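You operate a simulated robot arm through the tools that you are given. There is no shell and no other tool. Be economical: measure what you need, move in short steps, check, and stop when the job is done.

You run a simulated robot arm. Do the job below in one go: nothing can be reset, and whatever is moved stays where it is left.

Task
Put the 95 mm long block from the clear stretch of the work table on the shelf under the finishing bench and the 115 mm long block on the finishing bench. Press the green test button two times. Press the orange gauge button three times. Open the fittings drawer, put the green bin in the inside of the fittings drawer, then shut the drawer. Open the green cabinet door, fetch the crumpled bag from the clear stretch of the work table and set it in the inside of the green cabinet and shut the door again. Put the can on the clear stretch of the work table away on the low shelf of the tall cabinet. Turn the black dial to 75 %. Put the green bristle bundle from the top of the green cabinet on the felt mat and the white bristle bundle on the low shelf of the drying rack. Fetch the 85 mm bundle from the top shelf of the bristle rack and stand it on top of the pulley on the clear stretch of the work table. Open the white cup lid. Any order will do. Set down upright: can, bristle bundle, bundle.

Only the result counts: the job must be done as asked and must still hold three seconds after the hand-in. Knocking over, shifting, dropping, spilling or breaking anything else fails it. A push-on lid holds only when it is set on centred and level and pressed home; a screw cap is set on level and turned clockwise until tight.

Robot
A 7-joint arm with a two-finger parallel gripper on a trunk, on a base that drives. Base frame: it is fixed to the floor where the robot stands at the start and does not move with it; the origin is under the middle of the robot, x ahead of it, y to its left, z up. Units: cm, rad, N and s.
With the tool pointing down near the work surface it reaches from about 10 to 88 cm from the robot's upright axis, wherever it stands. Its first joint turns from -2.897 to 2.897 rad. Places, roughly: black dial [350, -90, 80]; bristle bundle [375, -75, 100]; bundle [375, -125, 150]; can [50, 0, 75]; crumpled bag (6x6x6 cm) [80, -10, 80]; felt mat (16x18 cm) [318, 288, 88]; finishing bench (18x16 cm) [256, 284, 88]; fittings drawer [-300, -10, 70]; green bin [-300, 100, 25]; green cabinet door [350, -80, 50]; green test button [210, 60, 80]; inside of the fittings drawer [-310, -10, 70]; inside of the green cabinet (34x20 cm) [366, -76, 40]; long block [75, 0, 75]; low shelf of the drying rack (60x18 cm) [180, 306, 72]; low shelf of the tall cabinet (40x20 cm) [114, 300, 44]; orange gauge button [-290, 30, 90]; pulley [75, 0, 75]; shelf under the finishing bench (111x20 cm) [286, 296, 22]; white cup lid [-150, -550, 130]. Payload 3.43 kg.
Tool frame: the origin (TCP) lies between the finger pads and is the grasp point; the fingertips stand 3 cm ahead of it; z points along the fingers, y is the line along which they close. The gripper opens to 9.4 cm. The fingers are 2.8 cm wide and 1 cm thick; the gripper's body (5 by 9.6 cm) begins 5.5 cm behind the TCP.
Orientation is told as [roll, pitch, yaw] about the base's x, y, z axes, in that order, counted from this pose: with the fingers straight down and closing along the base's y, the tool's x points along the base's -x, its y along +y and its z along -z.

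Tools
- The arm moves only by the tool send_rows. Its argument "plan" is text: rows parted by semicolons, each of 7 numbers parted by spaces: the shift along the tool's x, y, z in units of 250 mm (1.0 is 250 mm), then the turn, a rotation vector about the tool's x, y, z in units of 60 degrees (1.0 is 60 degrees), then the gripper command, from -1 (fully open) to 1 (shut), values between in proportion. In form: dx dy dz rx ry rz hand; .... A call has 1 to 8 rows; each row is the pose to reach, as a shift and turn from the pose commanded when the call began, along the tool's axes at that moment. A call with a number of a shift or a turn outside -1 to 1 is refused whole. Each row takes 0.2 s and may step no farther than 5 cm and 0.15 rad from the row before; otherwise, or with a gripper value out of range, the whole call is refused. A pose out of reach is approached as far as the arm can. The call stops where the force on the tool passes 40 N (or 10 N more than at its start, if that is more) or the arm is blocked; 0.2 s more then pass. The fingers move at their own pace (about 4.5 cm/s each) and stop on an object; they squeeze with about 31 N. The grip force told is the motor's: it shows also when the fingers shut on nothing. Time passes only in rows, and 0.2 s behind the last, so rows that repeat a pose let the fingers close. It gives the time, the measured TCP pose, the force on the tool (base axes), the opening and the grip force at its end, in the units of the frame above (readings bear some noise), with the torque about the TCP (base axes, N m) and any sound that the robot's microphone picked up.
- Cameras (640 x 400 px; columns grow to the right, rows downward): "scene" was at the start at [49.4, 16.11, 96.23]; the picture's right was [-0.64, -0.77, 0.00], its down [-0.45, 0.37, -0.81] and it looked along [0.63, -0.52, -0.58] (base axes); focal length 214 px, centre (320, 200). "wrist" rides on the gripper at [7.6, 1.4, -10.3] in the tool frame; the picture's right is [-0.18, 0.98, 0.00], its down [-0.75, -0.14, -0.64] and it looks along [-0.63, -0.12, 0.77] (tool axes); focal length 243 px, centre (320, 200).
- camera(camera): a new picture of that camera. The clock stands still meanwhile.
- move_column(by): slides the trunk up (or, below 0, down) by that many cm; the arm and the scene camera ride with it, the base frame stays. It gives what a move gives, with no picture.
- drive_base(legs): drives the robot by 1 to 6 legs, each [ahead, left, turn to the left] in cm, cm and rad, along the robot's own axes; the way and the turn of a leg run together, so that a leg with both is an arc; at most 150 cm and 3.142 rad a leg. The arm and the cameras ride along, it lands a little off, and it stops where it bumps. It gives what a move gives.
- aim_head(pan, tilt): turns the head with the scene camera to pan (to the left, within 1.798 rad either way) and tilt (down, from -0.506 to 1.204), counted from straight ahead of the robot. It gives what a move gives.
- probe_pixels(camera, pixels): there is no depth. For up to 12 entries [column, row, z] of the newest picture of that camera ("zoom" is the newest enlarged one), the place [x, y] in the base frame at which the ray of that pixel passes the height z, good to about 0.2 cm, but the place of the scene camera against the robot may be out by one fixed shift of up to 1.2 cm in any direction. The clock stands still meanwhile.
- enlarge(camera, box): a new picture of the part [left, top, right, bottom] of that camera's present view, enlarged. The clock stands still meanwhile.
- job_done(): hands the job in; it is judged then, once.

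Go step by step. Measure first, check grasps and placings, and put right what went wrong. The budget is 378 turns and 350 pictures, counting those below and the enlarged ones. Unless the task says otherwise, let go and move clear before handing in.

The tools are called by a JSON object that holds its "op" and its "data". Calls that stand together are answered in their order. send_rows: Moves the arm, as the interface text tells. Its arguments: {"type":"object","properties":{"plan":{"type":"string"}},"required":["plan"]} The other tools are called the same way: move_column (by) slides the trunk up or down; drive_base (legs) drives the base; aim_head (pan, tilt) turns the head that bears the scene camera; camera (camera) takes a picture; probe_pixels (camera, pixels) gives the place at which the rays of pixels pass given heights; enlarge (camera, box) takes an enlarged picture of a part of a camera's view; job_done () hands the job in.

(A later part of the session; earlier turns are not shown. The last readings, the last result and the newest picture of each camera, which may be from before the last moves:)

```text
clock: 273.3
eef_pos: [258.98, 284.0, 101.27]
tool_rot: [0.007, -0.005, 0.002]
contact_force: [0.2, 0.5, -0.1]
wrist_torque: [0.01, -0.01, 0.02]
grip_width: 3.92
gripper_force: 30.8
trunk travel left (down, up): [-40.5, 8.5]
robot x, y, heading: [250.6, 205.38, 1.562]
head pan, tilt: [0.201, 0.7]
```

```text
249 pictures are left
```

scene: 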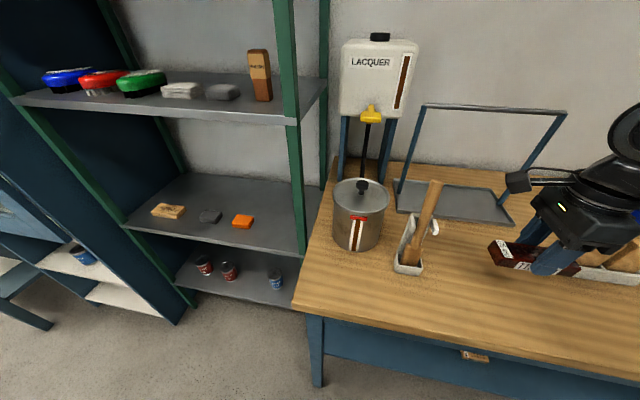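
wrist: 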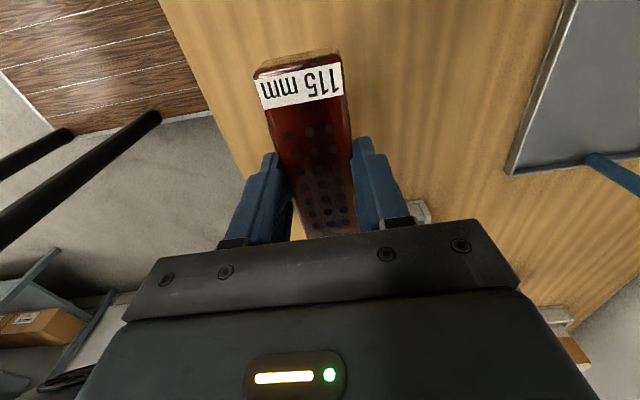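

I shift 3 cm to x≈256 and lower toward the bench.

{"op": "send_rows", "data": {"plan": "0.12 0 0 0 0 0 1; 0.12 0 0.15 0 0 0 1; 0.12 0 0.29 0 0 0 1; 0.12 0 0.29 0 0 0 1"}}

{"op": "send_rows", "data": {"plan": "0 0 0.03 0 0 0 1; 0 0 0.06 0 0 0 1; 0 0 0.085 0 0 0 1; 0 0 0.11 0 0 0 1; 0 0 0.135 0 0 0 1"}}

```text
clock: 274.3
eef_pos: [256.21, 283.8, 94.22]
tool_rot: [0.007, -0.005, 0.001]
contact_force: [-1.2, 0.1, -0.1]
wrist_torque: [0.01, 0.01, -0.02]
grip_width: 3.89
gripper_force: 31.4
trunk travel left (down, up): [-40.5, 8.5]
robot x, y, heading: [250.5, 204.93, 1.565]
head pan, tilt: [0.201, 0.7]
```

```text
clock: 275.5
eef_pos: [256.25, 283.94, 91.28]
tool_rot: [0.01, -0.004, 0.001]
contact_force: [-1.0, -1.2, 24.9]
wrist_torque: [-0.29, -0.01, 0.03]
grip_width: 3.97
gripper_force: 30.9
trunk travel left (down, up): [-40.5, 8.5]
robot x, y, heading: [251.12, 204.81, 1.561]
head pan, tilt: [0.201, 0.7]
```

Contact at z 91.3. Release and rise, then verify.

{"op": "send_rows", "data": {"plan": "0 0 -0.01 0 0 0 1; 0 0 -0.01 0 0 0 -1; 0 0 -0.01 0 0 0 -1; 0 0 -0.01 0 0 0 -1; 0 0 -0.01 0 0 0 -1; 0 0 -0.15 0 0 0 -1; 0 0 -0.33 0 0 0 -1; 0 0 -0.5 0 0 0 -1"}}

{"op": "camera", "data": {"camera": "wrist"}}

```text
clock: 277.3
eef_pos: [256.01, 283.76, 103.36]
tool_rot: [0.005, -0.004, 0.002]
contact_force: [-0.1, -0.1, 0.5]
wrist_torque: [-0.04, -0.01, 0.0]
grip_width: 9.39
gripper_force: 0.0
trunk travel left (down, up): [-40.5, 8.5]
robot x, y, heading: [250.41, 205.31, 1.567]
head pan, tilt: [0.201, 0.7]
```

```text
248 pictures are left
```

wrist: 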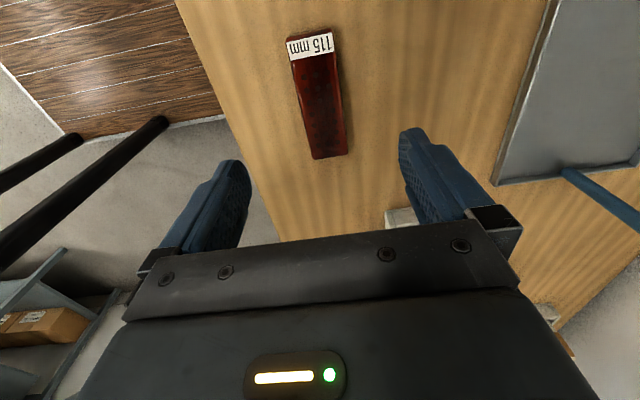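

The 115 block lies on the bench. Next the green cabinet area: I retract the arm, raise, and drive down the corridor, then turn to face +x.

{"op": "send_rows", "data": {"plan": "0 -0.1 -0.1 0 0 0 -1; 0 -0.25 -0.2 0 0 0 -1; 0 -0.4 -0.25 0 0 0 -1; 0 -0.55 -0.25 0 0 0 -1; 0 -0.7 -0.25 0 0 0 -1; 0 -0.7 -0.25 0 0 0 -1"}}

{"op": "drive_base", "data": {"legs": [[-35, -33, 0], [-125, 0, 0], [-125, 20, 0], [0, 0, -1.567]]}}

{"op": "aim_head", "data": {"pan": 0.0, "tilt": 0.3}}

{"op": "camera", "data": {"camera": "scene"}}

```text
clock: 278.7
eef_pos: [256.11, 266.36, 109.46]
tool_rot: [0.005, -0.003, 0.002]
contact_force: [1.2, 1.0, 0.2]
wrist_torque: [0.01, 0.0, -0.01]
grip_width: 9.41
gripper_force: 0.0
trunk travel left (down, up): [-40.5, 8.5]
robot x, y, heading: [250.43, 205.2, 1.563]
head pan, tilt: [0.201, 0.7]
```

```text
clock: 297.1
eef_pos: [324.89, -81.71, 109.58]
tool_rot: [0.006, -0.004, -1.559]
contact_force: [0.0, 0.0, 0.5]
wrist_torque: [-0.04, 0.01, -0.02]
grip_width: 9.39
gripper_force: 0.1
trunk travel left (down, up): [-40.5, 8.5]
robot x, y, heading: [263.04, -77.18, 0.005]
head pan, tilt: [0.201, 0.7]
```

```text
clock: 298.0
eef_pos: [324.81, -81.86, 109.35]
tool_rot: [0.007, -0.004, -1.558]
contact_force: [0.4, 0.6, 0.2]
wrist_torque: [0.02, 0.0, 0.01]
grip_width: 9.42
gripper_force: 0.0
trunk travel left (down, up): [-40.5, 8.5]
robot x, y, heading: [263.73, -77.31, 0.007]
head pan, tilt: [0.0, 0.3]
```

```text
247 pictures are left
```

scene: 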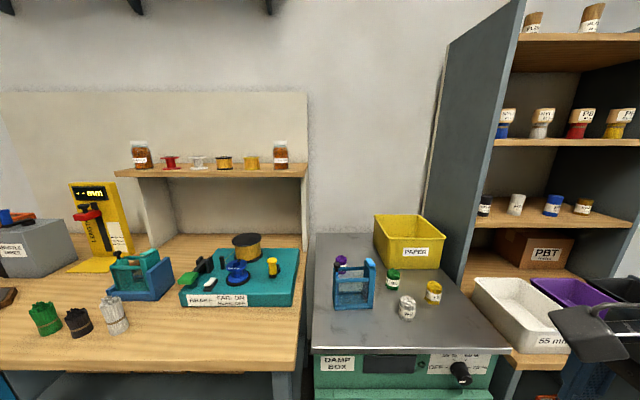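

The green "DAMP BOX" cabinet has bundles on top: green (393,278), white (407,305), yellow, purple; dial at (460,372). I zoom in.

{"op": "enlarge", "data": {"camera": "scene", "box": [310, 200, 510, 325]}}

{"op": "probe_pixels", "data": {"camera": "zoom", "pixels": [[267, 290, 92], [310, 385, 92], [393, 335, 92], [267, 290, 90], [310, 385, 90]]}}

{"op": "enlarge", "data": {"camera": "scene", "box": [470, 0, 640, 106]}}

{"op": "enlarge", "data": {"camera": "scene", "box": [300, 300, 500, 400]}}

```text
3.20 times, centred on (410, 262) of scene
```

zoom: 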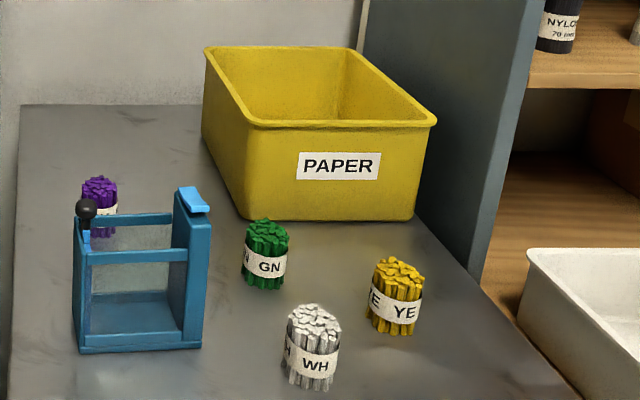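

```text
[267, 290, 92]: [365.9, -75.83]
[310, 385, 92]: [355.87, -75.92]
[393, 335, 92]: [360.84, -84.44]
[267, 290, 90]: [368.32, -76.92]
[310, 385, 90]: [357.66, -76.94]
```

```text
3.76 times, centred on (555, 53) of scene
```

zoom: 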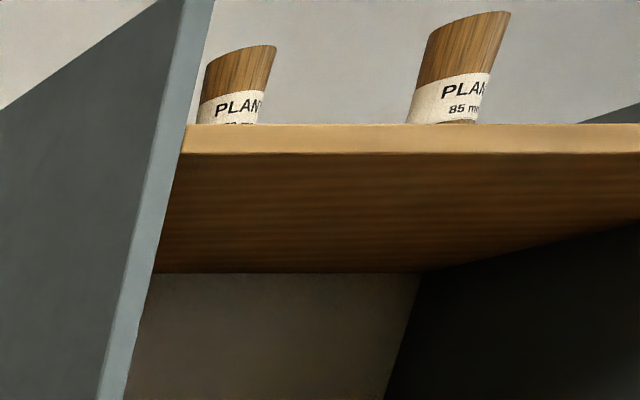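

```text
3.20 times, centred on (400, 350) of scene
```

zoom: 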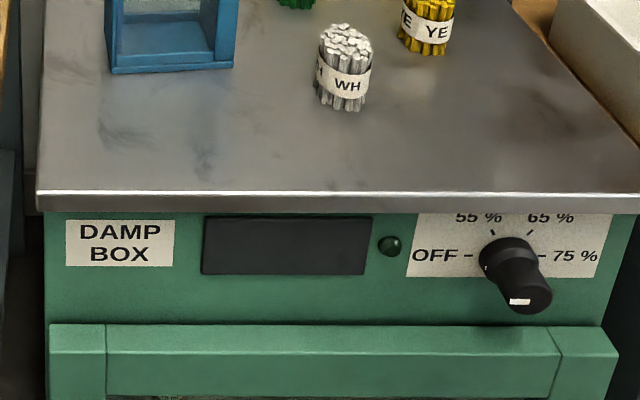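

The 85 mm bundle is the right one on the rack's top shelf; dial scale OFF–55–65–75. I raise, drive ahead 26 cm, and use the wrist camera for the bundles.

{"op": "move_column", "data": {"by": 8}}

{"op": "drive_base", "data": {"legs": [[26, 0, 0]]}}

{"op": "camera", "data": {"camera": "wrist"}}

{"op": "aim_head", "data": {"pan": -0.3, "tilt": 0.7}}

{"op": "camera", "data": {"camera": "scene"}}

```text
clock: 299.2
eef_pos: [324.81, -81.82, 117.48]
tool_rot: [0.007, -0.004, -1.558]
contact_force: [0.5, -0.1, -1.0]
wrist_torque: [0.01, 0.0, 0.0]
grip_width: 9.39
gripper_force: 0.0
trunk travel left (down, up): [-48.5, 0.5]
robot x, y, heading: [263.48, -77.03, 0.0]
head pan, tilt: [0.0, 0.3]
```

```text
clock: 301.0
eef_pos: [351.17, -82.32, 117.44]
tool_rot: [0.006, -0.003, -1.567]
contact_force: [0.0, -0.5, 0.6]
wrist_torque: [0.02, 0.03, -0.01]
grip_width: 9.4
gripper_force: 0.0
trunk travel left (down, up): [-48.5, 0.5]
robot x, y, heading: [290.15, -77.6, -0.004]
head pan, tilt: [0.0, 0.3]
```

```text
243 pictures are left
```

wrist: 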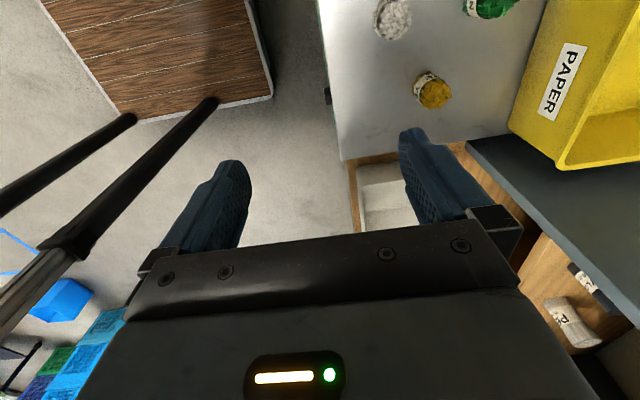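

```text
clock: 301.9
eef_pos: [351.26, -82.2, 117.58]
tool_rot: [0.008, -0.005, -1.566]
contact_force: [-0.7, 0.2, 0.6]
wrist_torque: [-0.03, 0.0, 0.01]
grip_width: 9.38
gripper_force: 0.1
trunk travel left (down, up): [-48.5, 0.5]
robot x, y, heading: [290.02, -77.14, -0.006]
head pan, tilt: [-0.3, 0.7]
```

```text
242 pictures are left
```

scene: 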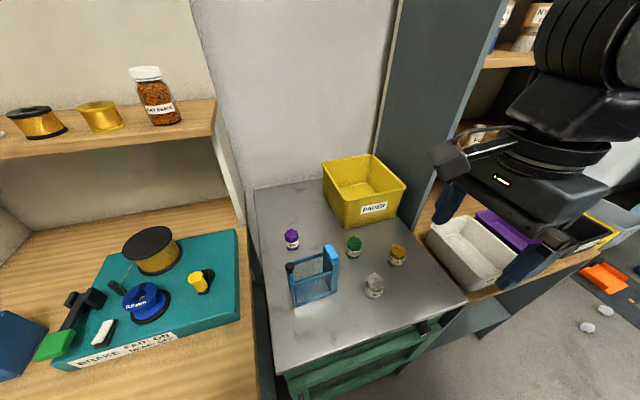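

I triangulate the bundles: wrist tops white (393,18), yellow (433,92); scene white (375,279), green (353,239), yellow (397,248).

{"op": "enlarge", "data": {"camera": "scene", "box": [270, 210, 430, 320]}}

{"op": "probe_pixels", "data": {"camera": "wrist", "pixels": [[393, 18, 98], [393, 18, 96], [434, 92, 98], [434, 92, 96], [495, 3, 98], [342, 160, 90], [342, 160, 92], [505, 120, 90]]}}

```text
3.64 times, centred on (350, 265) of scene
```

zoom: 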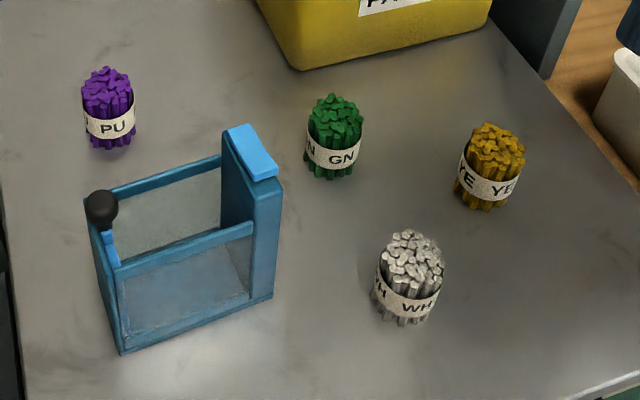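

```text
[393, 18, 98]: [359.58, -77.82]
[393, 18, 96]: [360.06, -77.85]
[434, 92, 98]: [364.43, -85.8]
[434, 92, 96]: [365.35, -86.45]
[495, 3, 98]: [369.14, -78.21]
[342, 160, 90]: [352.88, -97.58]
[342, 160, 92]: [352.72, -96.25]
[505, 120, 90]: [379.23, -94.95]
```

{"op": "probe_pixels", "data": {"camera": "zoom", "pixels": [[413, 250, 96], [413, 250, 98], [405, 322, 90], [405, 322, 92], [338, 112, 96], [338, 112, 98], [333, 178, 90], [333, 178, 92], [497, 142, 96], [497, 142, 98], [480, 208, 90], [480, 208, 92]]}}

```text
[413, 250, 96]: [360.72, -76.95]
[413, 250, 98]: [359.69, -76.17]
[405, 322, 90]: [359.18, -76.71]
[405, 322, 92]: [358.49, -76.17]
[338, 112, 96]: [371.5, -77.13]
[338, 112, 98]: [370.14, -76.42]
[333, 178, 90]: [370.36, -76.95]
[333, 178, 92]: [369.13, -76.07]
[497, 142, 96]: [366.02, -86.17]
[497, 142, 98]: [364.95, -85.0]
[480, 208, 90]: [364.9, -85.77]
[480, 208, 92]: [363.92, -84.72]
```

White ≈(359.9,−77.4), green ≈(370.3,−77.5), yellow ≈(365.2,−85.9); tops z≈97. I turn the tool back so the fingers close along y.

{"op": "send_rows", "data": {"plan": "0 0 0 0 0 -0.125 -0.3; 0 0 0 0 0 -0.25 -0.3; 0 0 0 0 0 -0.375 -0.3; 0 0 0 0 0 -0.5 -0.3; 0 0 0 0 0 -0.625 -0.3; 0 0 0 0 0 -0.75 -0.3; 0 0 0 0 0 -0.875 -0.3; 0 0 0 0 0 -1 -0.3"}}

{"op": "send_rows", "data": {"plan": "0 0 0 0 0 -0.125 -0.3; 0 0 0 0 0 -0.25 -0.3; 0 0 0 0 0 -0.375 -0.3; 0 0 0 0 0 -0.496 -0.3; 0 0 0 0 0 -0.496 -0.3"}}

{"op": "camera", "data": {"camera": "wrist"}}

```text
clock: 303.7
eef_pos: [351.23, -82.32, 117.55]
tool_rot: [-0.001, -0.008, -0.516]
contact_force: [0.1, 0.5, -0.2]
wrist_torque: [-0.01, 0.02, 0.05]
grip_width: 6.11
gripper_force: 0.1
trunk travel left (down, up): [-48.5, 0.5]
robot x, y, heading: [290.0, -77.09, -0.007]
head pan, tilt: [-0.3, 0.7]
```

```text
clock: 304.9
eef_pos: [351.31, -82.29, 117.53]
tool_rot: [-0.003, -0.007, 0.0]
contact_force: [-0.3, 0.1, -0.4]
wrist_torque: [-0.03, 0.02, 0.01]
grip_width: 6.11
gripper_force: 0.0
trunk travel left (down, up): [-48.5, 0.5]
robot x, y, heading: [290.0, -77.24, -0.004]
head pan, tilt: [-0.3, 0.7]
```

```text
240 pictures are left
```

wrist: 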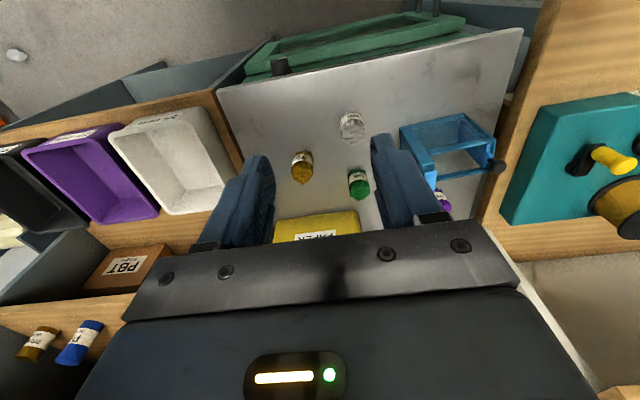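

{"op": "enlarge", "data": {"camera": "wrist", "box": [280, 100, 400, 210]}}

```text
3.64 times, centred on (340, 155) of wrist
```

zoom: 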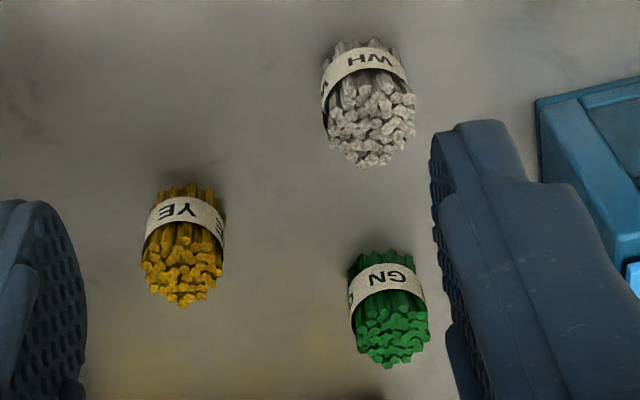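

{"op": "probe_pixels", "data": {"camera": "zoom", "pixels": [[394, 330, 97], [394, 330, 96], [383, 250, 90], [383, 250, 91], [376, 125, 97], [360, 42, 90], [186, 270, 97], [355, 310, 95], [430, 310, 95]]}}

```text
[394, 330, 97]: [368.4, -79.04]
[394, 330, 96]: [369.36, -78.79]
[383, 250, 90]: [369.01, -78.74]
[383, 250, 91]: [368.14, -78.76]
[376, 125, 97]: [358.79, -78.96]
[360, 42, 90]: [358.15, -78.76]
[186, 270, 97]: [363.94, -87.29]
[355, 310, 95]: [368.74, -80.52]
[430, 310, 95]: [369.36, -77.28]
```

Green centre ≈(370.3,−78.7), top ≈95. I move over it and down to z≈101.

{"op": "send_rows", "data": {"plan": "-0.19 0.036 0 0 0 0 -0.3; -0.38 0.072 0 0 0 0 -0.3; -0.57 0.108 0 0 0 0 -0.3; -0.756 0.144 0 0 0 0 -0.3; -0.756 0.144 0.18 0 0 0 -0.3; -0.756 0.144 0.36 0 0 0 -0.3; -0.756 0.144 0.54 0 0 0 -0.3; -0.756 0.144 0.64 0 0 0 -0.3"}}

{"op": "camera", "data": {"camera": "wrist"}}

{"op": "camera", "data": {"camera": "scene"}}

```text
clock: 306.7
eef_pos: [370.31, -78.86, 101.83]
tool_rot: [-0.003, -0.007, 0.002]
contact_force: [0.4, 0.4, 0.9]
wrist_torque: [0.01, -0.04, -0.04]
grip_width: 6.13
gripper_force: 0.0
trunk travel left (down, up): [-48.5, 0.5]
robot x, y, heading: [289.69, -77.26, -0.008]
head pan, tilt: [-0.3, 0.7]
```

```text
238 pictures are left
```

wrist: 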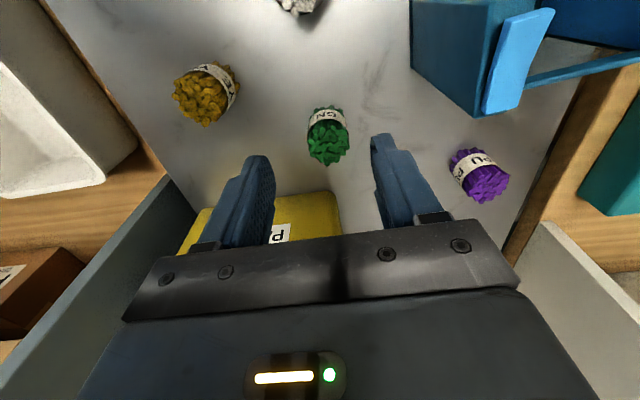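

```text
237 pictures are left
```

scene: 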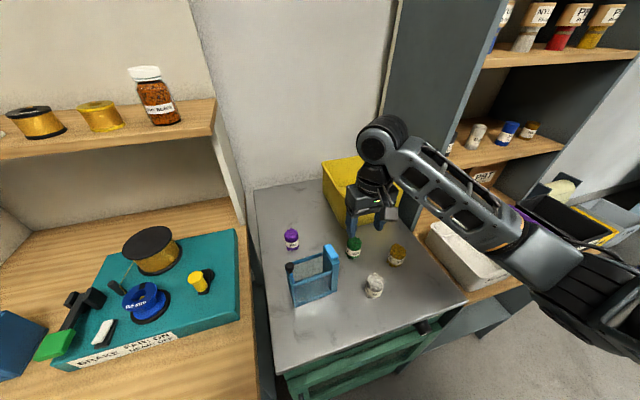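

{"op": "probe_pixels", "data": {"camera": "wrist", "pixels": [[330, 148, 95], [330, 148, 96], [326, 106, 90], [308, 130, 94], [349, 130, 94]]}}

```text
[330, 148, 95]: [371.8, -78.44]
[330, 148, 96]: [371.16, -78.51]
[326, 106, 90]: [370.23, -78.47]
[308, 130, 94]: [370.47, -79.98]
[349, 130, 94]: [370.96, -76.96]
```

Green centre ≈(371,−78.5). I descend to z≈94 and grip.

{"op": "send_rows", "data": {"plan": "-0.028 0.014 0.1 0 0 0 -0.3; -0.028 0.014 0.2 0 0 0 -0.3; -0.028 0.014 0.3 0 0 0 -0.3; -0.028 0.014 0.3 0 0 0 1; -0.028 0.014 0.3 0 0 0 1; -0.028 0.014 0.3 0 0 0 1; -0.028 0.014 0.3 0 0 0 1; -0.028 0.014 0.3 0 0 0 1"}}

{"op": "camera", "data": {"camera": "wrist"}}

```text
clock: 308.5
eef_pos: [371.12, -78.5, 94.27]
tool_rot: [-0.004, -0.006, 0.0]
contact_force: [0.8, -0.3, 0.3]
wrist_torque: [-0.01, 0.01, -0.01]
grip_width: 0.0
gripper_force: 31.0
trunk travel left (down, up): [-48.5, 0.5]
robot x, y, heading: [290.32, -76.97, -0.001]
head pan, tilt: [-0.3, 0.7]
```

```text
236 pictures are left
```

wrist: 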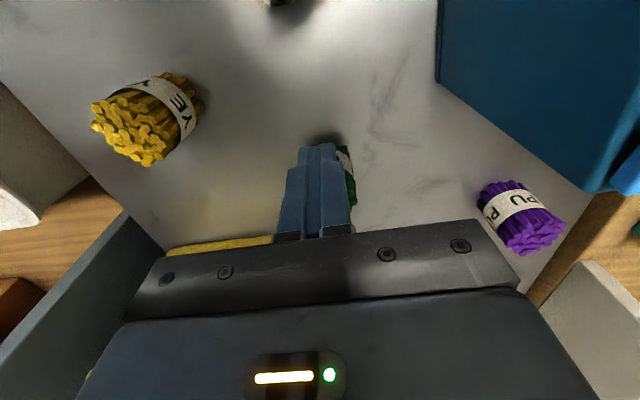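

The fingers closed on nothing; the bundle sits behind them (340,170). I open, rise and re-look.

{"op": "send_rows", "data": {"plan": "0 0 -0.1 0 0 0 1; 0 0 -0.25 0 0 0 1; 0 0 -0.4 0 0 0 1; 0 0 -0.4 0 0 0 -0.3; 0 0 -0.4 0 0 0 -0.3; 0 0 -0.4 0 0 0 -0.3"}}

{"op": "enlarge", "data": {"camera": "wrist", "box": [240, 50, 440, 200]}}

{"op": "enlarge", "data": {"camera": "scene", "box": [270, 210, 430, 320]}}

```text
clock: 309.9
eef_pos: [371.03, -78.42, 104.26]
tool_rot: [-0.004, -0.008, -0.001]
contact_force: [-0.4, -0.3, 0.1]
wrist_torque: [0.02, 0.01, -0.01]
grip_width: 6.11
gripper_force: 0.0
trunk travel left (down, up): [-48.5, 0.5]
robot x, y, heading: [289.93, -76.89, -0.005]
head pan, tilt: [-0.3, 0.7]
```

```text
2.67 times, centred on (340, 125) of wrist
```

zoom: 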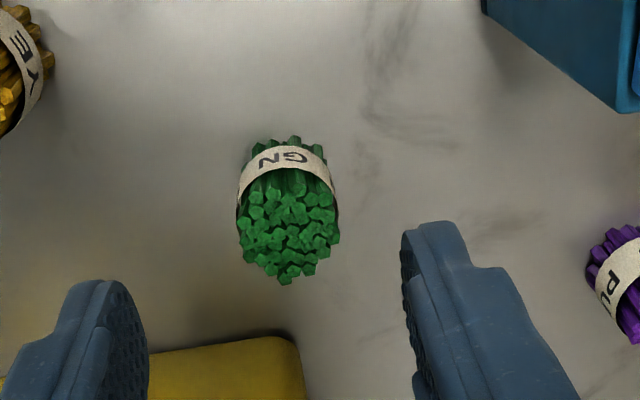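

```text
3.64 times, centred on (350, 265) of scene
```

zoom: 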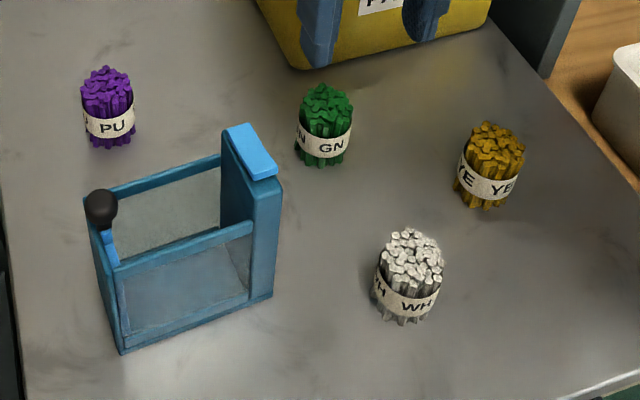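

It stayed upright but got nudged. I triangulate anew: wrist zoom top (288,228), scene zoom top (327,103).

{"op": "probe_pixels", "data": {"camera": "zoom", "pixels": [[327, 105, 92], [327, 105, 94], [327, 105, 96], [322, 165, 88], [322, 165, 90]]}}

{"op": "probe_pixels", "data": {"camera": "wrist", "pixels": [[328, 135, 92], [328, 135, 94], [328, 135, 96], [329, 101.5, 88], [329, 101.5, 90], [310, 127, 94], [367, 127, 94]]}}

```text
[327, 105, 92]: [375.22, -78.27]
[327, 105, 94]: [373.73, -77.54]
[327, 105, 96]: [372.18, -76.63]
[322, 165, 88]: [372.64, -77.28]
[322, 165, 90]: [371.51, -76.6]
```

```text
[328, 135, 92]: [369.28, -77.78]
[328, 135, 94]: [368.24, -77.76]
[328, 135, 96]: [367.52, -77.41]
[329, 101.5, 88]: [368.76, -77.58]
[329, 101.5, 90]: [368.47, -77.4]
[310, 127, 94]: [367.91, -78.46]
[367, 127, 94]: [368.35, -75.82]
```

The wrist probe used a stale picture; I take a fresh one.

{"op": "camera", "data": {"camera": "wrist"}}

{"op": "probe_pixels", "data": {"camera": "wrist", "pixels": [[328, 135, 92], [328, 135, 94], [328, 135, 96], [329, 101.5, 86], [329, 101.5, 88], [329, 101.5, 90], [309, 127, 94], [347, 127, 94]]}}

```text
233 pictures are left
```

wrist: 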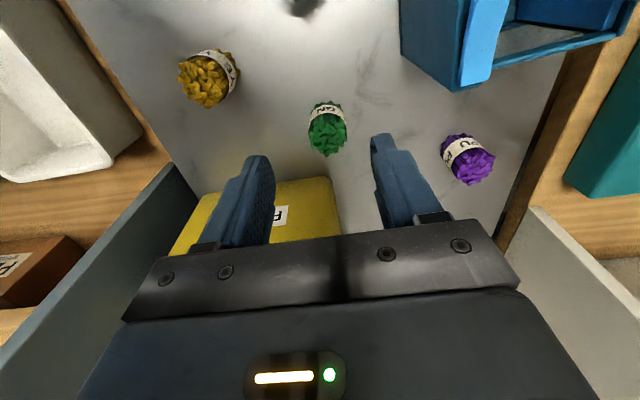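

```text
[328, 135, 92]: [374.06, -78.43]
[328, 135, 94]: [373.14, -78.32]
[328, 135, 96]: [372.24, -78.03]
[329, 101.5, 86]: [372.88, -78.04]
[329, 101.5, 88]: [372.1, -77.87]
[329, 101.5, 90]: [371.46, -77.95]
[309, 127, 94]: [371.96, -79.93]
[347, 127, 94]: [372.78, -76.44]
```

{"op": "probe_pixels", "data": {"camera": "wrist", "pixels": [[330, 178, 90], [330, 178, 98], [330, 178, 102], [220, 190, 102]]}}

{"op": "enlarge", "data": {"camera": "wrist", "box": [160, 90, 360, 250]}}

{"op": "enlarge", "data": {"camera": "scene", "box": [300, 120, 460, 280]}}

```text
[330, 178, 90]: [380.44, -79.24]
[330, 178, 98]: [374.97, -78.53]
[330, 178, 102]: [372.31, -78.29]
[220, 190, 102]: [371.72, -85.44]
```

```text
2.50 times, centred on (260, 170) of wrist
```

zoom: 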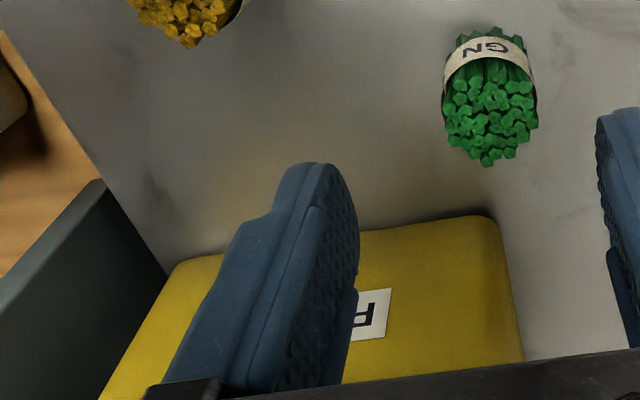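

```text
2.50 times, centred on (380, 200) of scene
```

zoom: 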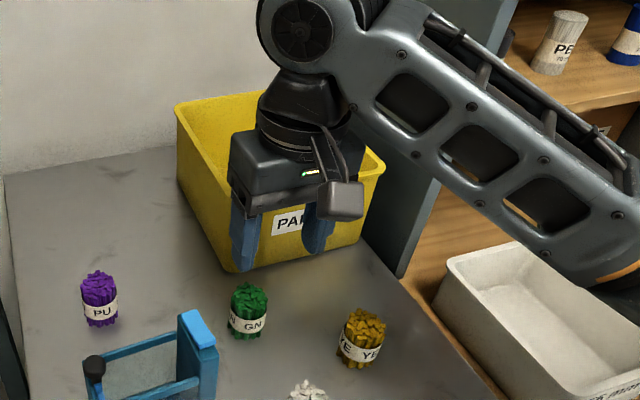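

The bin's front edge is at x≈380, leaving room. I retry at (373.4,−78.2), z≈93.6.

{"op": "send_rows", "data": {"plan": "-0.096 0.008 0 0 0 0 -0.3; -0.096 0.008 0.14 0 0 0 -0.3; -0.096 0.008 0.28 0 0 0 -0.3; -0.096 0.008 0.38 0 0 0 -0.3; -0.096 0.008 0.426 0 0 0 -0.3; -0.096 0.008 0.426 0 0 0 -0.3"}}

{"op": "camera", "data": {"camera": "wrist"}}

{"op": "enlarge", "data": {"camera": "scene", "box": [300, 160, 460, 280]}}

```text
clock: 311.3
eef_pos: [373.55, -78.31, 93.52]
tool_rot: [-0.004, -0.007, 0.001]
contact_force: [0.5, -0.4, -0.1]
wrist_torque: [0.03, 0.01, -0.02]
grip_width: 6.1
gripper_force: 0.0
trunk travel left (down, up): [-48.5, 0.5]
robot x, y, heading: [289.89, -77.31, -0.007]
head pan, tilt: [-0.3, 0.7]
```

```text
230 pictures are left
```

wrist: 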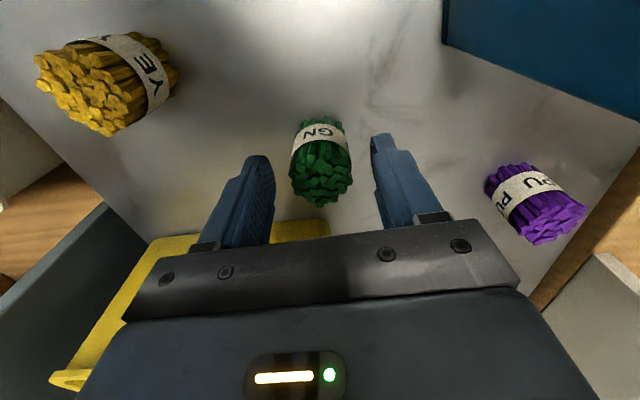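

```text
3.33 times, centred on (380, 220) of scene
```

zoom: 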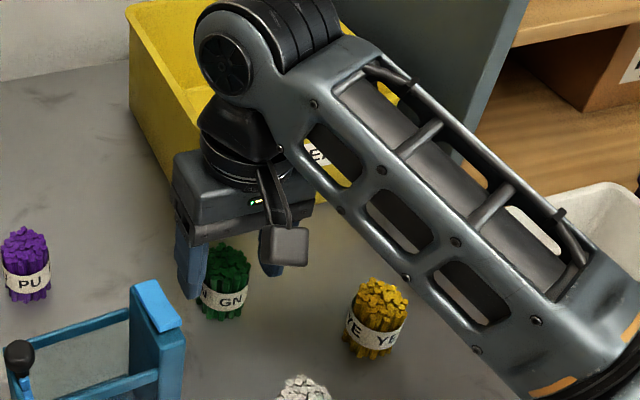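

{"op": "probe_pixels", "data": {"camera": "wrist", "pixels": [[320, 178, 93], [320, 178, 94], [320, 178, 95], [318, 118, 88], [318, 118, 89], [318, 118, 90], [320, 203, 94]]}}

{"op": "probe_pixels", "data": {"camera": "zoom", "pixels": [[225, 318, 89], [225, 318, 90], [228, 258, 94], [228, 258, 95], [192, 295, 90.5], [270, 275, 90.5]]}}

```text
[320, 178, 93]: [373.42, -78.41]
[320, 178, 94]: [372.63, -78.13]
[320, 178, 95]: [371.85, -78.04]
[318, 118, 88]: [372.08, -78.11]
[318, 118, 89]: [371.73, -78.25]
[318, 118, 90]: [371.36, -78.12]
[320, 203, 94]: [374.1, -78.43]
```

```text
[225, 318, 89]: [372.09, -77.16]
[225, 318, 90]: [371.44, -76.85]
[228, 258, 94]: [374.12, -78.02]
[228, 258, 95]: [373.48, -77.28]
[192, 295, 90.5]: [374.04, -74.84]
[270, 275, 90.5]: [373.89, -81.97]
```

The bundle is between the fingertips. Close.

{"op": "send_rows", "data": {"plan": "0 0 0.015 0 0 0 -0.3; 0 0 0.02 0 0 0 1; 0 0 0.02 0 0 0 1; 0 0 0.02 0 0 0 1; 0 0 0.02 0 0 0 1; 0 0 0.02 0 0 0 1"}}

{"op": "camera", "data": {"camera": "wrist"}}

```text
clock: 312.7
eef_pos: [373.48, -78.31, 93.02]
tool_rot: [-0.004, -0.007, 0.0]
contact_force: [0.5, -0.1, 0.7]
wrist_torque: [0.0, 0.01, -0.03]
grip_width: 3.9
gripper_force: 31.3
trunk travel left (down, up): [-48.5, 0.5]
robot x, y, heading: [290.13, -77.16, -0.006]
head pan, tilt: [-0.3, 0.7]
```

```text
228 pictures are left
```

wrist: 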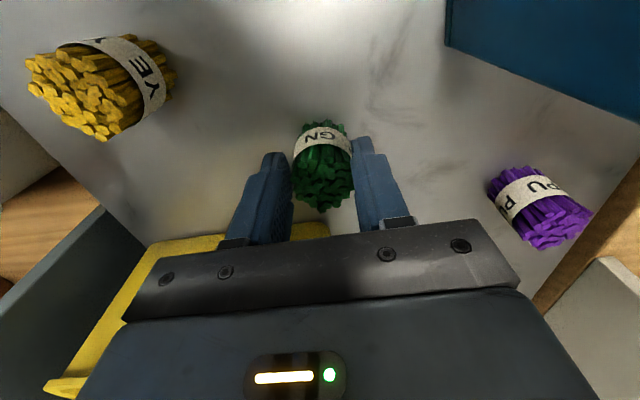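

Gripped (3.9 cm). I lift 18 cm and back away from the cabinet.

{"op": "send_rows", "data": {"plan": "0 0 -0.1 0 0 0 1; 0 0 -0.25 0 0 0 1; 0 0 -0.4 0 0 0 1; 0 0 -0.55 0 0 0 1; 0 0 -0.72 0 0 0 1; 0 0 -0.72 0 0 0 1"}}

{"op": "camera", "data": {"camera": "wrist"}}

{"op": "drive_base", "data": {"legs": [[-24, 0, 0]]}}

{"op": "aim_head", "data": {"pan": 0.0, "tilt": 0.55}}

{"op": "camera", "data": {"camera": "scene"}}

```text
clock: 314.1
eef_pos: [373.42, -77.95, 110.8]
tool_rot: [-0.004, -0.006, -0.001]
contact_force: [-0.9, 0.8, -0.3]
wrist_torque: [-0.01, 0.03, 0.0]
grip_width: 3.88
gripper_force: 31.1
trunk travel left (down, up): [-48.5, 0.5]
robot x, y, heading: [290.01, -77.49, -0.009]
head pan, tilt: [-0.3, 0.7]
```

```text
227 pictures are left
```

wrist: 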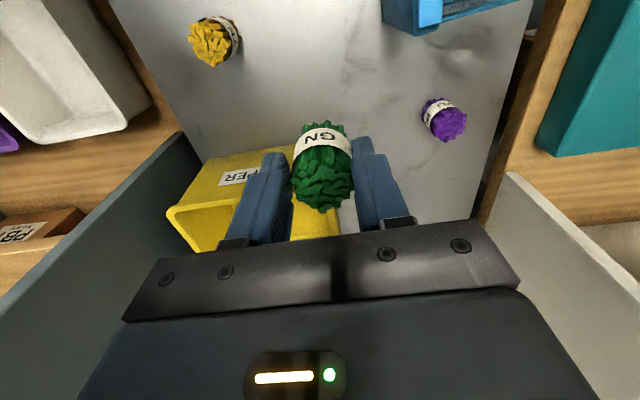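

```text
clock: 315.9
eef_pos: [349.19, -77.72, 110.74]
tool_rot: [-0.005, -0.007, 0.003]
contact_force: [0.1, 0.4, -0.4]
wrist_torque: [0.01, 0.02, 0.04]
grip_width: 3.88
gripper_force: 30.9
trunk travel left (down, up): [-48.5, 0.5]
robot x, y, heading: [265.96, -77.07, -0.002]
head pan, tilt: [-0.3, 0.7]
```

```text
clock: 316.7
eef_pos: [349.06, -77.62, 110.72]
tool_rot: [-0.003, -0.006, 0.003]
contact_force: [0.5, 0.0, 0.1]
wrist_torque: [-0.03, 0.04, -0.01]
grip_width: 3.89
gripper_force: 31.1
trunk travel left (down, up): [-48.5, 0.5]
robot x, y, heading: [265.7, -76.93, 0.002]
head pan, tilt: [0.0, 0.55]
```

```text
226 pictures are left
```

scene: 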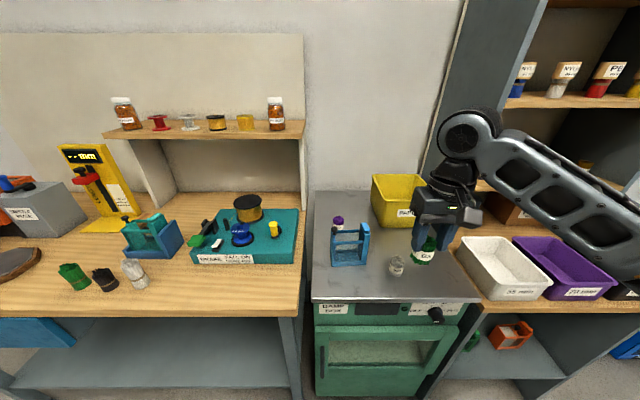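

The bundle is held upright. I drive to the finishing bench facing +y, then sidestep to the felt mat.

{"op": "drive_base", "data": {"legs": [[0, 15, 1.57], [120, 0, 0], [120, 0, 0], [0, -52, 0]]}}

{"op": "aim_head", "data": {"pan": 0.0, "tilt": 0.6}}

{"op": "camera", "data": {"camera": "scene"}}

{"op": "camera", "data": {"camera": "wrist"}}

```text
clock: 335.0
eef_pos: [302.29, 258.47, 110.77]
tool_rot: [-0.004, -0.008, 1.595]
contact_force: [0.4, 0.6, 0.2]
wrist_torque: [0.02, -0.01, 0.01]
grip_width: 3.83
gripper_force: 30.9
trunk travel left (down, up): [-48.5, 0.5]
robot x, y, heading: [303.54, 175.04, 1.592]
head pan, tilt: [0.0, 0.55]
```

```text
clock: 335.7
eef_pos: [302.18, 258.4, 110.93]
tool_rot: [-0.003, -0.007, 1.596]
contact_force: [0.1, 0.3, -1.1]
wrist_torque: [0.0, 0.01, -0.01]
grip_width: 3.86
gripper_force: 30.4
trunk travel left (down, up): [-48.5, 0.5]
robot x, y, heading: [303.53, 174.83, 1.589]
head pan, tilt: [0.0, 0.6]
```

```text
225 pictures are left
```

scene: 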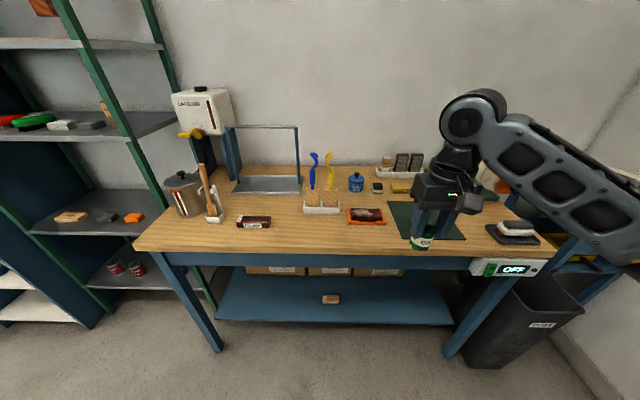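

```text
224 pictures are left
```

wrist: 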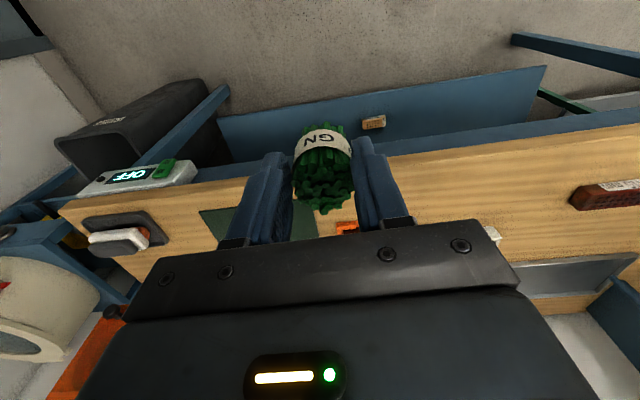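

The mat is at (425,220). I move right 17 and ahead 31 so the bundle is above its centre (≈318.5,289.5).

{"op": "drive_base", "data": {"legs": [[0, -17, 0], [31, 0, 0]]}}

{"op": "camera", "data": {"camera": "wrist"}}

{"op": "camera", "data": {"camera": "scene"}}

```text
clock: 338.8
eef_pos: [318.52, 290.06, 110.7]
tool_rot: [-0.002, -0.008, 1.597]
contact_force: [-0.4, -0.5, -0.9]
wrist_torque: [-0.01, 0.0, 0.0]
grip_width: 3.85
gripper_force: 31.2
trunk travel left (down, up): [-48.5, 0.5]
robot x, y, heading: [319.77, 206.93, 1.595]
head pan, tilt: [0.0, 0.6]
```

```text
223 pictures are left
```

wrist: 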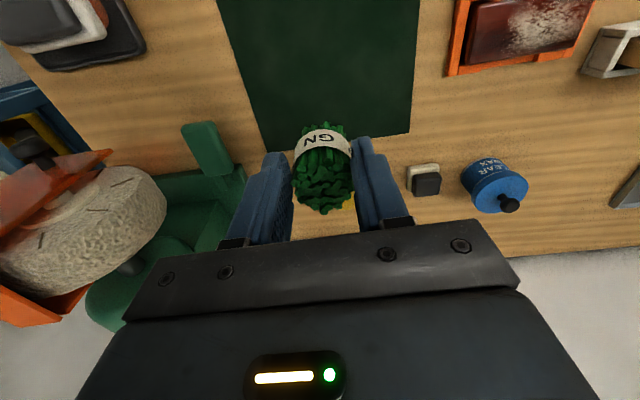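

```text
222 pictures are left
```

scene: 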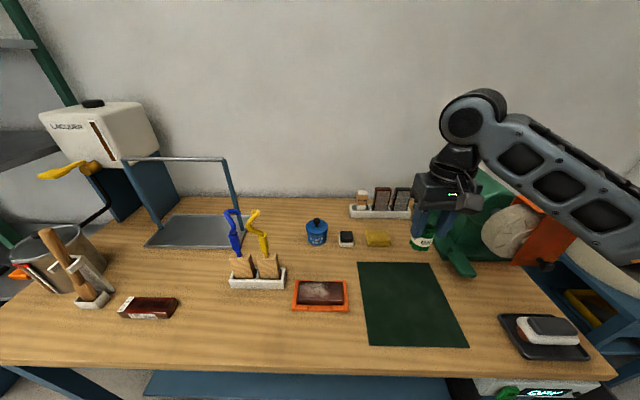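

{"op": "probe_pixels", "data": {"camera": "scene", "pixels": [[358, 263, 88], [430, 264, 88], [468, 346, 88], [370, 344, 88]]}}

{"op": "probe_pixels", "data": {"camera": "wrist", "pixels": [[265, 150, 88], [411, 130, 88], [218, 0, 88], [418, 0, 88]]}}

```text
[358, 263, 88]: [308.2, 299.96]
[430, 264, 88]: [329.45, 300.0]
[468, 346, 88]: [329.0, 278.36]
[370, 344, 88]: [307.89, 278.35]
```

```text
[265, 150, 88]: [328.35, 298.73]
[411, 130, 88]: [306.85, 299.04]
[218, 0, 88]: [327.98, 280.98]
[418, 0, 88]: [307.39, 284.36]
```

Mat spans x 307–328, y 278–299; I'm near its centre. Lower, then feel for contact.

{"op": "send_rows", "data": {"plan": "0.03 0 0.16 0 0 0 1; 0.04 0 0.32 0 0 0 1; 0.04 0 0.48 0 0 0 1; 0.04 0 0.6 0 0 0 1; 0.04 0 0.6 0 0 0 1"}}

{"op": "send_rows", "data": {"plan": "0 0 0.03 0 0 0 1; 0 0 0.06 0 0 0 1; 0 0 0.09 0 0 0 1; 0 0 0.115 0 0 0 1; 0 0 0.14 0 0 0 1"}}

{"op": "camera", "data": {"camera": "wrist"}}

```text
clock: 340.0
eef_pos: [318.71, 289.14, 95.85]
tool_rot: [-0.003, -0.007, 1.597]
contact_force: [0.3, 0.1, -0.9]
wrist_torque: [-0.01, 0.03, -0.04]
grip_width: 3.86
gripper_force: 31.2
trunk travel left (down, up): [-48.5, 0.5]
robot x, y, heading: [319.7, 206.58, 1.593]
head pan, tilt: [0.0, 0.6]
```

```text
clock: 340.8
eef_pos: [318.64, 289.16, 94.46]
tool_rot: [-0.003, -0.018, 1.598]
contact_force: [-1.0, -6.7, 18.2]
wrist_torque: [-0.22, 0.12, 0.01]
grip_width: 3.86
gripper_force: 31.2
trunk travel left (down, up): [-48.5, 0.5]
robot x, y, heading: [319.52, 206.4, 1.592]
head pan, tilt: [0.0, 0.6]
stopped in row 3: the force on the tool passed its limit at 48 N (the readings are from after the stop); the commanded pose is now the measured one
```

```text
221 pictures are left
```

wrist: 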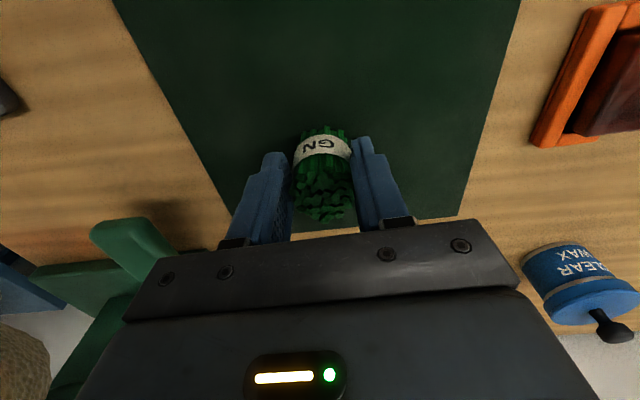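

Contact at z 94.5 (so base is ≈6 cm below TCP; cabinet top ≈87). Release and rise.

{"op": "send_rows", "data": {"plan": "0 0 -0.012 0 0 0 1; 0 0 -0.012 0 0 0 -0.3; 0 0 -0.012 0 0 0 -0.3; 0 0 -0.012 0 0 0 -0.3; 0 0 -0.012 0 0 0 -0.3; 0 0 -0.15 0 0 0 -0.3; 0 0 -0.33 0 0 0 -0.3; 0 0 -0.5 0 0 0 -0.3"}}

{"op": "camera", "data": {"camera": "wrist"}}

{"op": "aim_head", "data": {"pan": 0.8, "tilt": 0.4}}

{"op": "camera", "data": {"camera": "scene"}}

```text
clock: 342.6
eef_pos: [318.51, 289.42, 106.74]
tool_rot: [-0.002, -0.013, 1.599]
contact_force: [-0.7, -0.2, 0.0]
wrist_torque: [-0.03, -0.01, -0.02]
grip_width: 6.12
gripper_force: 0.0
trunk travel left (down, up): [-48.5, 0.5]
robot x, y, heading: [319.96, 206.93, 1.594]
head pan, tilt: [0.0, 0.6]
```

```text
220 pictures are left
```

wrist: 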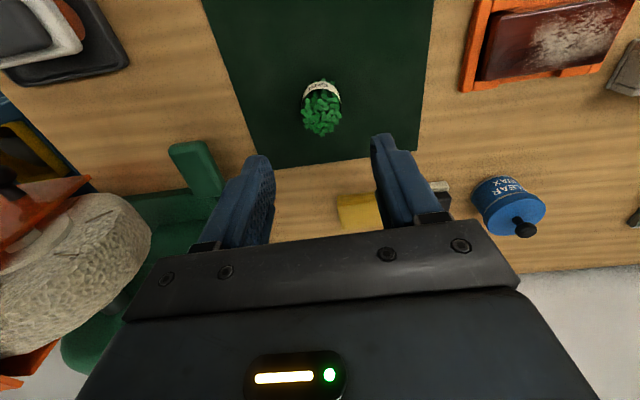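

```text
clock: 343.7
eef_pos: [318.65, 289.32, 106.76]
tool_rot: [-0.001, -0.014, 1.599]
contact_force: [-0.5, 0.0, 0.2]
wrist_torque: [-0.02, 0.02, 0.0]
grip_width: 6.11
gripper_force: 0.1
trunk travel left (down, up): [-48.5, 0.5]
robot x, y, heading: [319.37, 206.69, 1.59]
head pan, tilt: [0.799, 0.4]
```

```text
219 pictures are left
```

scene: 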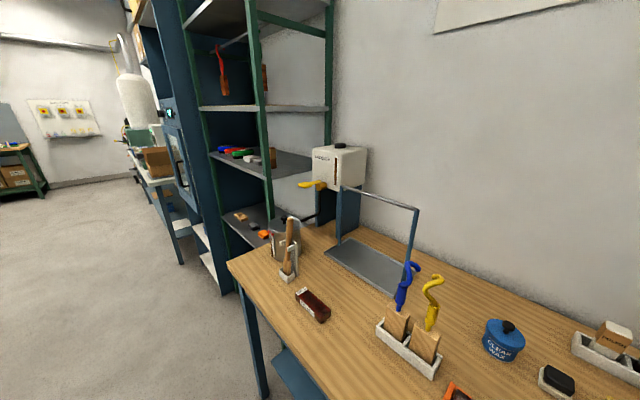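

The green bundle stands on the mat. Now back to the cabinet for the white bundle.

{"op": "drive_base", "data": {"legs": [[-40, 0, 0], [0, 45, -0.02], [-120, 0, 0], [-108, 0, 0], [0, 0, -1.57]]}}

{"op": "aim_head", "data": {"pan": 0.0, "tilt": 0.55}}

{"op": "camera", "data": {"camera": "scene"}}

```text
clock: 363.1
eef_pos: [360.54, -59.51, 106.74]
tool_rot: [-0.001, -0.013, 0.019]
contact_force: [-1.0, 0.7, 0.3]
wrist_torque: [-0.01, -0.01, 0.02]
grip_width: 6.1
gripper_force: 0.0
trunk travel left (down, up): [-48.5, 0.5]
robot x, y, heading: [277.38, -59.68, 0.015]
head pan, tilt: [0.799, 0.4]
```

```text
clock: 364.3
eef_pos: [360.5, -59.47, 106.72]
tool_rot: [0.0, -0.015, 0.02]
contact_force: [-0.7, -0.7, 0.0]
wrist_torque: [-0.02, 0.02, 0.01]
grip_width: 6.11
gripper_force: 0.0
trunk travel left (down, up): [-48.5, 0.5]
robot x, y, heading: [278.01, -60.06, 0.014]
head pan, tilt: [0.0, 0.55]
```

```text
218 pictures are left
```

scene: 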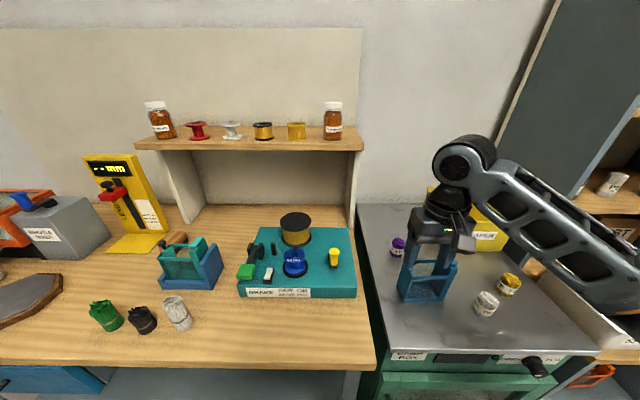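

The hand is above the blue holder without touching. I back off 25 cm and shift right to align with the white bundle at y≈−78.8.

{"op": "drive_base", "data": {"legs": [[-28, 0, -0.015], [0, -19, 0]]}}

{"op": "move_column", "data": {"by": -25}}

{"op": "send_rows", "data": {"plan": "0 0 -0.1 0 -0.12 0 -1; 0 0 -0.25 0 -0.25 0 -1; 0 0 -0.4 0 -0.37 0 -1; 0 0 -0.55 0 -0.5 0 -1; 0 0 -0.7 0 -0.62 0 -1; 0 0 -0.8 0 -0.75 0 -1; 0 0 -0.8 0 -0.75 0 -1"}}

{"op": "camera", "data": {"camera": "wrist"}}

{"op": "aim_head", "data": {"pan": -0.1, "tilt": 0.4}}

{"op": "camera", "data": {"camera": "scene"}}

```text
clock: 367.4
eef_pos: [331.96, -79.71, 106.8]
tool_rot: [-0.003, -0.013, 0.005]
contact_force: [0.1, 0.4, -0.2]
wrist_torque: [0.0, -0.01, 0.03]
grip_width: 6.11
gripper_force: 0.0
trunk travel left (down, up): [-48.5, 0.5]
robot x, y, heading: [249.1, -79.14, -0.004]
head pan, tilt: [0.0, 0.55]
```

```text
clock: 370.0
eef_pos: [331.9, -79.66, 81.72]
tool_rot: [-0.001, -0.015, 0.005]
contact_force: [-0.1, -0.2, -0.3]
wrist_torque: [-0.04, -0.02, -0.02]
grip_width: 6.11
gripper_force: 0.1
trunk travel left (down, up): [-23.5, 25.5]
robot x, y, heading: [249.17, -78.95, -0.007]
head pan, tilt: [0.0, 0.55]
```

```text
clock: 371.6
eef_pos: [331.69, -79.54, 101.75]
tool_rot: [-0.003, -0.801, 0.011]
contact_force: [0.3, 0.0, 0.9]
wrist_torque: [0.0, 0.01, 0.02]
grip_width: 9.4
gripper_force: 0.0
trunk travel left (down, up): [-23.5, 25.5]
robot x, y, heading: [248.99, -79.02, -0.004]
head pan, tilt: [0.0, 0.55]
```

```text
217 pictures are left
```

wrist: 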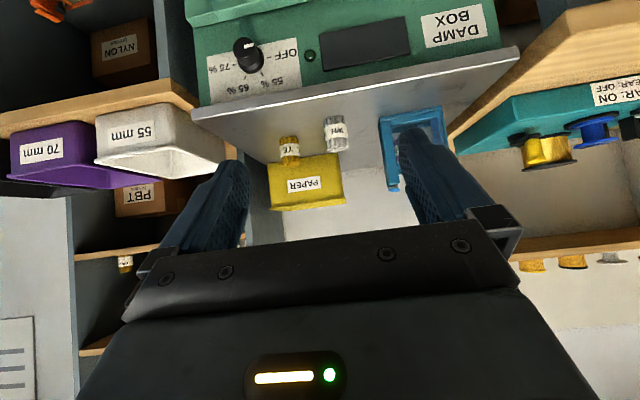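

```text
clock: 372.3
eef_pos: [331.54, -79.58, 101.74]
tool_rot: [-0.002, -0.798, 0.007]
contact_force: [0.3, 1.1, 0.1]
wrist_torque: [0.03, 0.0, -0.02]
grip_width: 9.4
gripper_force: 0.0
trunk travel left (down, up): [-23.5, 25.5]
robot x, y, heading: [249.14, -78.7, -0.001]
head pan, tilt: [-0.099, 0.4]
```

```text
216 pictures are left
```

scene: 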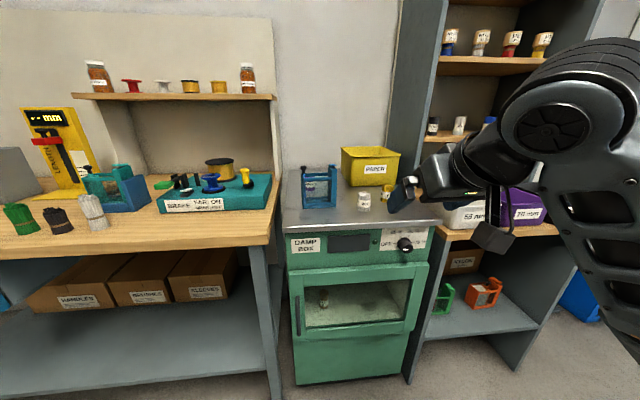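

Great view of the cabinet door (handle bar at left, 300,310) and dial. I probe the white bundle in the wrist view (top ≈(337,150), base ≈(337,116)) and enlarge the dial.

{"op": "enlarge", "data": {"camera": "wrist", "box": [190, 10, 390, 160]}}

{"op": "probe_pixels", "data": {"camera": "wrist", "pixels": [[338, 148, 94], [338, 148, 95], [335, 116, 87], [335, 116, 88], [288, 140, 94]]}}

{"op": "probe_pixels", "data": {"camera": "scene", "pixels": [[364, 208, 87], [364, 194, 94], [364, 194, 95], [404, 243, 80], [404, 243, 82], [300, 300, 60], [300, 310, 50]]}}

```text
2.67 times, centred on (290, 85) of wrist
```

zoom: 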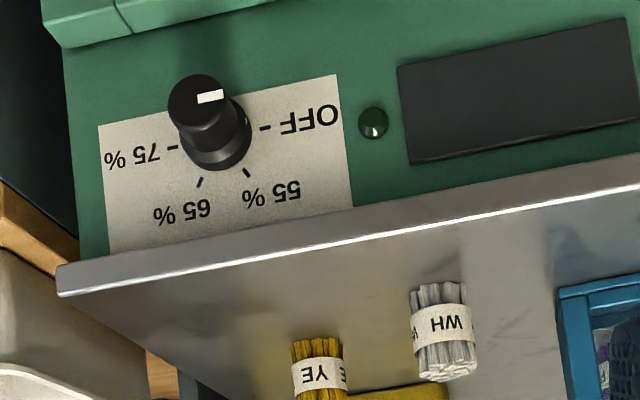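

```text
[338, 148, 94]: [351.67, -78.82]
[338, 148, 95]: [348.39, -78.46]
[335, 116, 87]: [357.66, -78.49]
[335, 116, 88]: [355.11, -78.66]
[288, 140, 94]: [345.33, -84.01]
```

```text
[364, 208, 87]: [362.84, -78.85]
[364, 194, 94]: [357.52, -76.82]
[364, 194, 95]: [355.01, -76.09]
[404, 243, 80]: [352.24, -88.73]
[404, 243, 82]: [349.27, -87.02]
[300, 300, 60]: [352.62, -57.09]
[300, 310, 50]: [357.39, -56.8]
```

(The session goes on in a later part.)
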